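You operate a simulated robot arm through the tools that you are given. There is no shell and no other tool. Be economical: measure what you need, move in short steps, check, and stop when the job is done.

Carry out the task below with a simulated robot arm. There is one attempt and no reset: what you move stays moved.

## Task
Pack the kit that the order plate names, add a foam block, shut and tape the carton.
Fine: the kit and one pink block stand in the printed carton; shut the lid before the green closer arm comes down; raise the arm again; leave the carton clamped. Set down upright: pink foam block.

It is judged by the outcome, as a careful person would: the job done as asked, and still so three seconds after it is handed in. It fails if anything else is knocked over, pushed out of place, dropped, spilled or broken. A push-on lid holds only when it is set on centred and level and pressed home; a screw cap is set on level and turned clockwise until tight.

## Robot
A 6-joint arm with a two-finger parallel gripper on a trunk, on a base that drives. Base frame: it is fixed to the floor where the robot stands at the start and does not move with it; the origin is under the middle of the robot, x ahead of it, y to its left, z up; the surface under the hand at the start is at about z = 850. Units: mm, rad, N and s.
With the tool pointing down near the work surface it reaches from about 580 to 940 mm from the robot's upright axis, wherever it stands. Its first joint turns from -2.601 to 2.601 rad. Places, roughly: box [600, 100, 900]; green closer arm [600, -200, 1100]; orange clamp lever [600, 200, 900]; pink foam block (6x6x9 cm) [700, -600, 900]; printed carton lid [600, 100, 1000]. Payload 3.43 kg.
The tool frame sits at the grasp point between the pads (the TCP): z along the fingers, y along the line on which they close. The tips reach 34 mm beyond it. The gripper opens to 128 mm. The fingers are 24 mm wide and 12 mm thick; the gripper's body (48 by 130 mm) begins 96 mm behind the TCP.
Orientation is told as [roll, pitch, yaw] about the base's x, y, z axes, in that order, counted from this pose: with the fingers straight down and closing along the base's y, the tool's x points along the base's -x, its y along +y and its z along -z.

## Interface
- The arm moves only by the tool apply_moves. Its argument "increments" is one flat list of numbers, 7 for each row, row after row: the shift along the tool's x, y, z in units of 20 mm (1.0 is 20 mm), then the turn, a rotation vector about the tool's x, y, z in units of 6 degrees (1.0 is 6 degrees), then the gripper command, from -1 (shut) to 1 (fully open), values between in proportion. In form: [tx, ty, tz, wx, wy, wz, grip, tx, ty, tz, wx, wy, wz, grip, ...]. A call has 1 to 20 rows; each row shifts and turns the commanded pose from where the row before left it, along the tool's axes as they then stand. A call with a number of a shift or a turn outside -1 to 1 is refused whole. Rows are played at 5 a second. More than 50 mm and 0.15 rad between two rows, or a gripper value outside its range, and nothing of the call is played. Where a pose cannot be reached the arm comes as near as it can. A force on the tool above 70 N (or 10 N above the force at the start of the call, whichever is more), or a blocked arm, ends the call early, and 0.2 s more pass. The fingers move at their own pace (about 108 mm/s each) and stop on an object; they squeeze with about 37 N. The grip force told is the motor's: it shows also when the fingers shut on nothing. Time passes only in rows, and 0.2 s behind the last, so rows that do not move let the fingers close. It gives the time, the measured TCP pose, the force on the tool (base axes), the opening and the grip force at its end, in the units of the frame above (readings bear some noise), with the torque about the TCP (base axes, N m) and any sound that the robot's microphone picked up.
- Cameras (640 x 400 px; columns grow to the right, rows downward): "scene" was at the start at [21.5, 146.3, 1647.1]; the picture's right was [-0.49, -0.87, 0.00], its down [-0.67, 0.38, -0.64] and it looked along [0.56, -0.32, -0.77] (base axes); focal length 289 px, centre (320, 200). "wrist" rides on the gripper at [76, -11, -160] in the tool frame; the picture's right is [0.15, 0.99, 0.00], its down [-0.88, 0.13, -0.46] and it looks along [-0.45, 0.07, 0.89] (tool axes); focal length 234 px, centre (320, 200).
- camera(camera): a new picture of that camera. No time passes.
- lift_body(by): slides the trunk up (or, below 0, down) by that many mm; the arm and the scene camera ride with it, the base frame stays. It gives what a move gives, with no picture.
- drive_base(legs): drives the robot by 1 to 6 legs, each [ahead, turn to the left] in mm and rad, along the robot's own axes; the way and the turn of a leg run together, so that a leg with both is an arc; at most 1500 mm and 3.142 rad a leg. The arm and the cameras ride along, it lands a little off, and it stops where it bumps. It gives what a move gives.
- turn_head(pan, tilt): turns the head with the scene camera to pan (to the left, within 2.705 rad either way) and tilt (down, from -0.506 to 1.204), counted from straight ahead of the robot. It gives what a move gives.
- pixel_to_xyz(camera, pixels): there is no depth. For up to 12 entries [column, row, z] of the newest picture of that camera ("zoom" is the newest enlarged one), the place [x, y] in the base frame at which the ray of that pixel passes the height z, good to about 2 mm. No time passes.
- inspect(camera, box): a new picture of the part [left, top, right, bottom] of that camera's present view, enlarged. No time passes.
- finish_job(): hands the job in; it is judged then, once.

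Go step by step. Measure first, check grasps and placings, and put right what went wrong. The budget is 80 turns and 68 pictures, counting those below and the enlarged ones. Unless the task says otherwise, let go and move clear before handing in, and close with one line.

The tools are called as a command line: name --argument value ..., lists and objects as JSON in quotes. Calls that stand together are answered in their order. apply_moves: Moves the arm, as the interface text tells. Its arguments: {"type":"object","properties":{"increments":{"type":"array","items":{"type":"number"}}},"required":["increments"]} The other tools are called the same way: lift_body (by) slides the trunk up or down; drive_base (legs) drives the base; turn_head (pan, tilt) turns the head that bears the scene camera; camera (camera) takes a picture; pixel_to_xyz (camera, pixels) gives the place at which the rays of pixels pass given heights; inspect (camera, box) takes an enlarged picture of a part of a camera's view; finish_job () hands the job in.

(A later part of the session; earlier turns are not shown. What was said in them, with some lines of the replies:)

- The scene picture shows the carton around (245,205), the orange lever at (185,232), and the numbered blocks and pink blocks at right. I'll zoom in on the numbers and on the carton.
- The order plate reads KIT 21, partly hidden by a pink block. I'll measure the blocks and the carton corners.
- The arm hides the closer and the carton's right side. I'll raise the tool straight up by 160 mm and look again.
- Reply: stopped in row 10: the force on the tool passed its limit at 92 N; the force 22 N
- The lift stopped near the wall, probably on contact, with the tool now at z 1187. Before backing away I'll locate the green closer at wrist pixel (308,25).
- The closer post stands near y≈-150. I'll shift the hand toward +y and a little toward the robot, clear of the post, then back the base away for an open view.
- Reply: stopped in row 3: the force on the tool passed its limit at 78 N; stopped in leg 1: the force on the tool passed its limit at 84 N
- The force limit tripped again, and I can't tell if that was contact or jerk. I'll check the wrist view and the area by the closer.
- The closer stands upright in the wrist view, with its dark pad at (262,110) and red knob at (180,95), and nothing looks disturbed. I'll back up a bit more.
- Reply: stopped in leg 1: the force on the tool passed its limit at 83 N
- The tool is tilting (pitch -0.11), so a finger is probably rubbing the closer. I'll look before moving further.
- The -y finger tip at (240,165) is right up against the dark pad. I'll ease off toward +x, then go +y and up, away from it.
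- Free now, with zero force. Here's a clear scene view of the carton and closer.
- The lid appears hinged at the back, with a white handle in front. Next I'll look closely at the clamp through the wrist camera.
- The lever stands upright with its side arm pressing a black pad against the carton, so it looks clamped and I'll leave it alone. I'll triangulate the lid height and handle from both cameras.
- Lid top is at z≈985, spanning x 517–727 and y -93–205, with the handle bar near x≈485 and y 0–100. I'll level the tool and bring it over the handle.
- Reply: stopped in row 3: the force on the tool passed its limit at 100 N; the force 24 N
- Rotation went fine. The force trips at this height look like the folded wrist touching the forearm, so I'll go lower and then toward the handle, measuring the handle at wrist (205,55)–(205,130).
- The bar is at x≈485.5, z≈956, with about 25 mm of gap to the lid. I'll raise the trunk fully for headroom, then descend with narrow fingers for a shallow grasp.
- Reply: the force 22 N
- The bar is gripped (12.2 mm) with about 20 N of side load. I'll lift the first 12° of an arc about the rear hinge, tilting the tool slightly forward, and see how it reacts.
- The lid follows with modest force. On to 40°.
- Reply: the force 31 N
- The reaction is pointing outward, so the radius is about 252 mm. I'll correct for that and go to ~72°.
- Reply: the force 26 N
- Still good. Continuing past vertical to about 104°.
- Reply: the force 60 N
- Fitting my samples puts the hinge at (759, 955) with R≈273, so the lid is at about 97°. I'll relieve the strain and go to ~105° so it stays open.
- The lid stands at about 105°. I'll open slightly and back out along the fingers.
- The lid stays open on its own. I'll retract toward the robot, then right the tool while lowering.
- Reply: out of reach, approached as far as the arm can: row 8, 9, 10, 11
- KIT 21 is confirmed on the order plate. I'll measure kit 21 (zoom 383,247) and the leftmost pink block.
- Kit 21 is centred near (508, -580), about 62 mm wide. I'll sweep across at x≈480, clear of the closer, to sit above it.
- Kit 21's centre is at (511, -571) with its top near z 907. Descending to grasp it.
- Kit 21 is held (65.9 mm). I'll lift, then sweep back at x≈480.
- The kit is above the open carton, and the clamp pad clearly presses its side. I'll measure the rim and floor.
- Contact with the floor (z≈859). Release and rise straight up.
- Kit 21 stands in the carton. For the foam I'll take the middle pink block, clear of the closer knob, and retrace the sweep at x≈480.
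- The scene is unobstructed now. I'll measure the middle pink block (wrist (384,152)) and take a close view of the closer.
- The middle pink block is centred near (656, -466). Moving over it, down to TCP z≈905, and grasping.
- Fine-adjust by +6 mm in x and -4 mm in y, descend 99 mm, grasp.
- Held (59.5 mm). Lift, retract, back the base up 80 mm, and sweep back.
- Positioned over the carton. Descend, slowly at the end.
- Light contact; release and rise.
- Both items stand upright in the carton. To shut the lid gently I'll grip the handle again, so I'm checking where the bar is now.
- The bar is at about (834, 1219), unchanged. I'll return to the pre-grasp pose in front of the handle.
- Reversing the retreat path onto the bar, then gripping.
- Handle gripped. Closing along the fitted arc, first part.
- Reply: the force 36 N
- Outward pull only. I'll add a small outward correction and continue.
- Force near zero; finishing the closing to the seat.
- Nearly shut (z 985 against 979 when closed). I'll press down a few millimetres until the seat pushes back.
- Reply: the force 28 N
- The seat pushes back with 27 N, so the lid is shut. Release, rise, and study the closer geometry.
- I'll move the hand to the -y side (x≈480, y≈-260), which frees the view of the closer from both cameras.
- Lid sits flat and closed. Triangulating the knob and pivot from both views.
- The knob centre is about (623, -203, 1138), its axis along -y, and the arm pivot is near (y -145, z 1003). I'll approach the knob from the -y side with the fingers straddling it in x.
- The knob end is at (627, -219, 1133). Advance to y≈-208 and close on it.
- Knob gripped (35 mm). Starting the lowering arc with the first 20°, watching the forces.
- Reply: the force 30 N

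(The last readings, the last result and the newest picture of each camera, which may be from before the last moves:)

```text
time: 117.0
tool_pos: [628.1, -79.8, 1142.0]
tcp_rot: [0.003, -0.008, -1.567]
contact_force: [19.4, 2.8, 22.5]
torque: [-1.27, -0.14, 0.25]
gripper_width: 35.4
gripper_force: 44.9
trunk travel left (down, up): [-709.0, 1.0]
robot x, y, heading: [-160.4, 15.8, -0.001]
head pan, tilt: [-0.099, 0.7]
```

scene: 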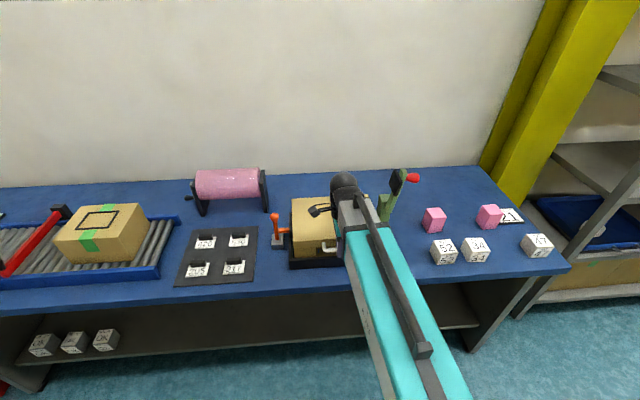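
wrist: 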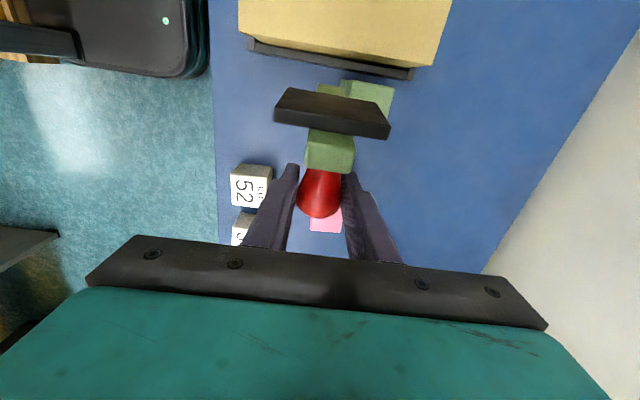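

Forces are modest and the samples fit a pivot near (-144, 1012). Continuing down.

apply_moves --increments '[0.525, 0, 0.1, 0, 0, 0, -1, 0.54, 0, 0.33, 0, 0, 0, -1, 0.51, 0, 0.39, 0, 0, 0, -1, 0.47, 0, 0.435, 0, 0, 0, -1, 0.435, 0, 0.47, 0, 0, 0, -1, 0, 0, 0, 0, 0, 0, -1]'

inspect --camera "scene" --box '[280, 140, 440, 240]'

```text
time: 118.4
tool_pos: [628.5, -30.8, 1107.0]
tcp_rot: [0.004, -0.008, -1.569]
contact_force: [16.8, 0.8, 10.1]
torque: [-1.21, -0.15, 0.16]
gripper_width: 35.1
gripper_force: 44.6
trunk travel left (down, up): [-709.0, 1.0]
robot x, y, heading: [-160.1, 12.8, 0.0]
head pan, tilt: [-0.099, 0.7]
```

```text
4.00 times, centred on (360, 190) of scene
```

zoom: 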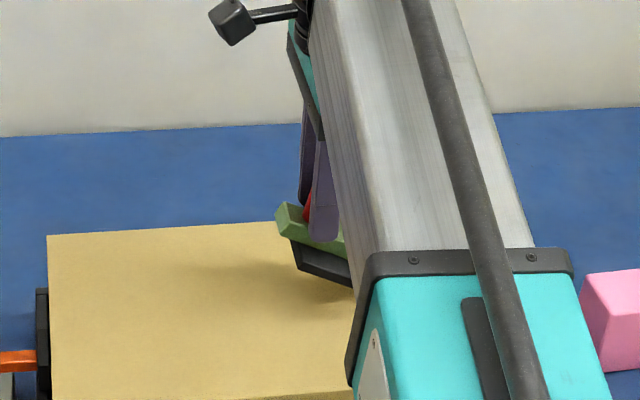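

Going well; the pad is about 25–30° above the lid. Continue.

apply_moves --increments '[0.39, 0, 0.51, 0, 0, 0, -1, 0.345, 0, 0.54, 0, 0, 0, -1, 0.295, 0, 0.57, 0, 0, 0, -1, 0, 0, 0, 0, 0, 0, -1]'

```text
time: 119.4
tool_pos: [627.9, -9.9, 1074.8]
tcp_rot: [0.004, -0.007, -1.568]
contact_force: [20.6, 12.6, 14.4]
torque: [-1.23, -0.17, 0.54]
gripper_width: 35.8
gripper_force: 45.5
trunk travel left (down, up): [-709.0, 1.0]
robot x, y, heading: [-161.2, 12.1, 0.008]
head pan, tilt: [-0.099, 0.7]
```

apply_moves --increments '[0.2, 0, 0.5, 0, 0, 0, -1, 0.15, 0, 0.4, 0, 0, 0, -1, 0.1, 0, 0.3, 0, 0, 0, -1, 0, 0, 0, 0, 0, 0, -1]'

inspect --camera "scene" --box '[280, 140, 440, 240]'

```text
time: 120.4
tool_pos: [628.5, 0.4, 1049.3]
tcp_rot: [0.008, -0.009, -1.567]
contact_force: [31.2, 24.9, 13.2]
torque: [-1.25, 0.36, 0.54]
gripper_width: 35.5
gripper_force: 45.3
trunk travel left (down, up): [-709.0, 1.0]
robot x, y, heading: [-161.6, 13.5, 0.004]
head pan, tilt: [-0.099, 0.7]
```

```text
4.00 times, centred on (360, 190) of scene
```

zoom: 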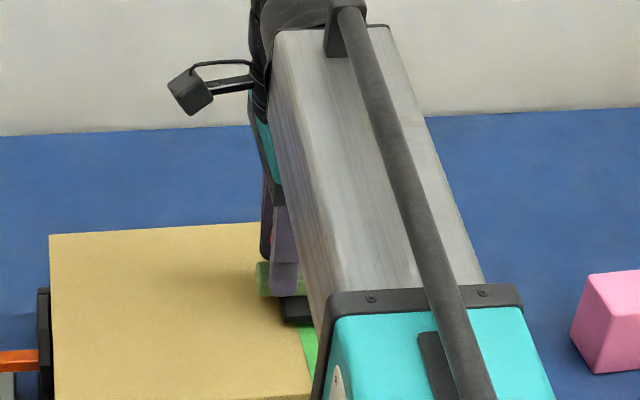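

Green tape now shows on the carton at (308,350). I'll press slightly more to be sure the pad is fully down.

apply_moves --increments '[0, 0, 0.2, 0, 0, 0, -1, 0, 0, 0.2, 0, 0, 0, -1, 0, 0, 0.2, 0, 0, 0, -1, 0, 0, 0, 0, 0, 0, -1]'

```text
time: 121.4
tool_pos: [629.0, 0.3, 1038.5]
tcp_rot: [0.012, -0.008, -1.569]
contact_force: [32.8, 20.2, 38.0]
torque: [-0.42, 0.17, 0.4]
gripper_width: 35.8
gripper_force: 45.1
trunk travel left (down, up): [-709.0, 1.0]
robot x, y, heading: [-157.0, 14.9, 0.001]
head pan, tilt: [-0.099, 0.7]
```

Firm contact (38 N). Now raising the closer arm along the same arc.

apply_moves --increments '[-0.1, 0, -0.73, 0, 0, 0, -1, -0.2, 0, -0.61, 0, 0, 0, -1, -0.245, 0, -0.59, 0, 0, 0, -1, -0.295, 0, -0.57, 0, 0, 0, -1, -0.345, 0, -0.54, 0, 0, 0, -1, -0.39, 0, -0.51, 0, 0, 0, -1, -0.435, 0, -0.47, 0, 0, 0, -1, -0.47, 0, -0.435, 0, 0, 0, -1, -0.51, 0, -0.39, 0, 0, 0, -1, -0.54, 0, -0.33, 0, 0, 0, -1, 0, 0, 0, 0, 0, 0, -1]'

```text
time: 123.8
tool_pos: [628.8, -74.1, 1141.3]
tcp_rot: [0.0, -0.008, -1.568]
contact_force: [10.6, -1.2, -24.9]
torque: [1.36, -0.07, 0.06]
gripper_width: 35.5
gripper_force: 45.2
trunk travel left (down, up): [-709.0, 1.0]
robot x, y, heading: [-158.0, 16.8, -0.003]
head pan, tilt: [-0.099, 0.7]
```

apply_moves --increments '[-0.57, 0, -0.2, 0, 0, 0, -1, -0.59, 0, -0.2, 0, 0, 0, -1, -0.61, 0, -0.18, 0, 0, 0, -1, -0.63, 0, -0.14, 0, 0, 0, -1, -0.635, 0, -0.08, 0, 0, 0, -1, -0.64, 0, -0.03, 0, 0, 0, -1, -0.64, 0, 0.03, 0, 0, 0, -1, -0.635, 0, 0.08, 0, 0, 0, -1, -0.63, 0, 0.14, 0, 0, 0, -1, -0.61, 0, 0.2, 0, 0, 0, -1, 0, 0, 0, 0, 0, 0, -1]'

```text
time: 126.2
tool_pos: [626.5, -195.3, 1150.1]
tcp_rot: [0.001, -0.008, -1.567]
contact_force: [1.2, 11.6, -6.2]
torque: [1.33, -0.02, -0.13]
gripper_width: 35.8
gripper_force: 44.5
trunk travel left (down, up): [-709.0, 1.0]
robot x, y, heading: [-158.4, 15.3, 0.004]
head pan, tilt: [-0.099, 0.7]
```

Near its rest. I'll go the last 12 mm, back to the original (-208, 1141).

apply_moves --increments '[-0.4, 0, 0.22, 0, 0, 0, -1, -0.3, 0, 0.2, 0, 0, 0, -1, 0, 0, 0, 0, 0, 0, -1]'

```text
time: 127.0
tool_pos: [626.9, -212.0, 1143.2]
tcp_rot: [0.001, -0.01, -1.568]
contact_force: [1.7, 7.0, 6.1]
torque: [1.35, 0.02, -0.09]
gripper_width: 35.7
gripper_force: 44.8
trunk travel left (down, up): [-709.0, 1.0]
robot x, y, heading: [-157.4, 14.8, -0.003]
head pan, tilt: [-0.099, 0.7]
```

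Release and back off toward -y, then check that the arm stays up.

apply_moves --increments '[0, 0, 0, 0, 0, 0, 0.1, 0, 0, 0, 0, 0, 0, 0.1, -1, 0, 0, 0, 0, 0, 0.1, -1, 0, 0, 0, 0, 0, 0.1, -1, 0, 0, 0, 0, 0, 0.1, -1, 0, 0, 0, 0, 0, 0.1, -0.6, 0, 0, 0, 0, 0, 0.1, 0, -1, 0, 0, 0, 0, 0.1, 0, -1, 0, 0, 0, 0, 0.1, 0, -1, 0, 0, 0, 0, 0.1, 0, -1, 0, 0, 0, 0, 0.1, 0, -1, 0, 0, 0, 0, 0.1, 0, -1, 0, 0, 0, 0, 0.1]'

inspect --camera "scene" --box '[256, 140, 448, 260]'

camera --camera "scene"

```text
time: 129.8
tool_pos: [506.7, -301.9, 1144.2]
tcp_rot: [0.0, -0.008, -1.569]
contact_force: [-0.8, 0.2, -1.3]
torque: [0.01, 0.04, -0.03]
gripper_width: 70.4
gripper_force: 0.1
trunk travel left (down, up): [-709.0, 1.0]
robot x, y, heading: [-160.6, 10.5, -0.0]
head pan, tilt: [-0.099, 0.7]
```

```text
3.33 times, centred on (352, 200) of scene
```

zoom: 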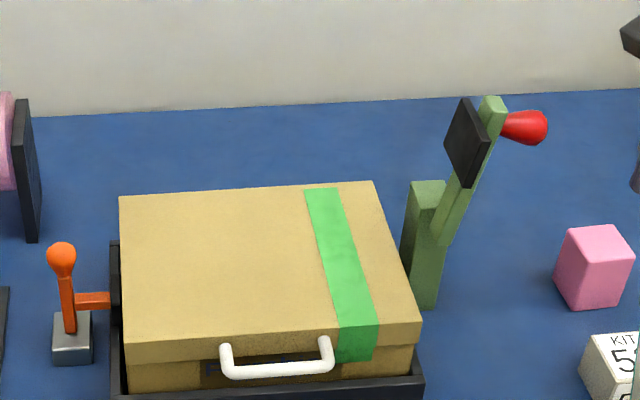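

```text
6 pictures are left
```

scene: 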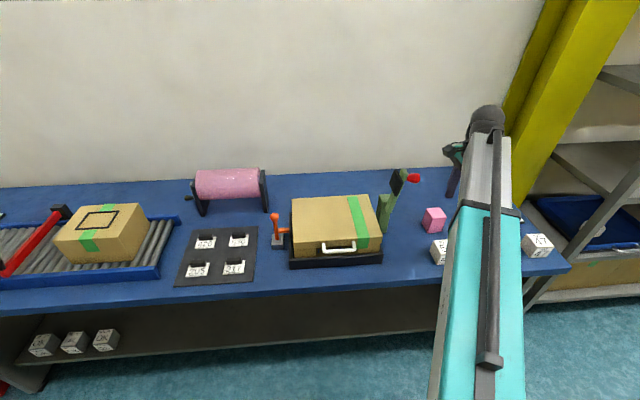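

The lid is shut flat with green tape over the top and front (zoom (345,280)). The closer arm is back up, the clamp still presses the carton, and the other items look undisturbed. Handing in.

finish_job

```text
The job is handed in.
```

Kit 21 and one upright pink foam block are in the carton, the lid is shut and taped, the closer arm is raised again and the carton is still clamped; early on a finger briefly rubbed the raised closer arm, with no visible effect.
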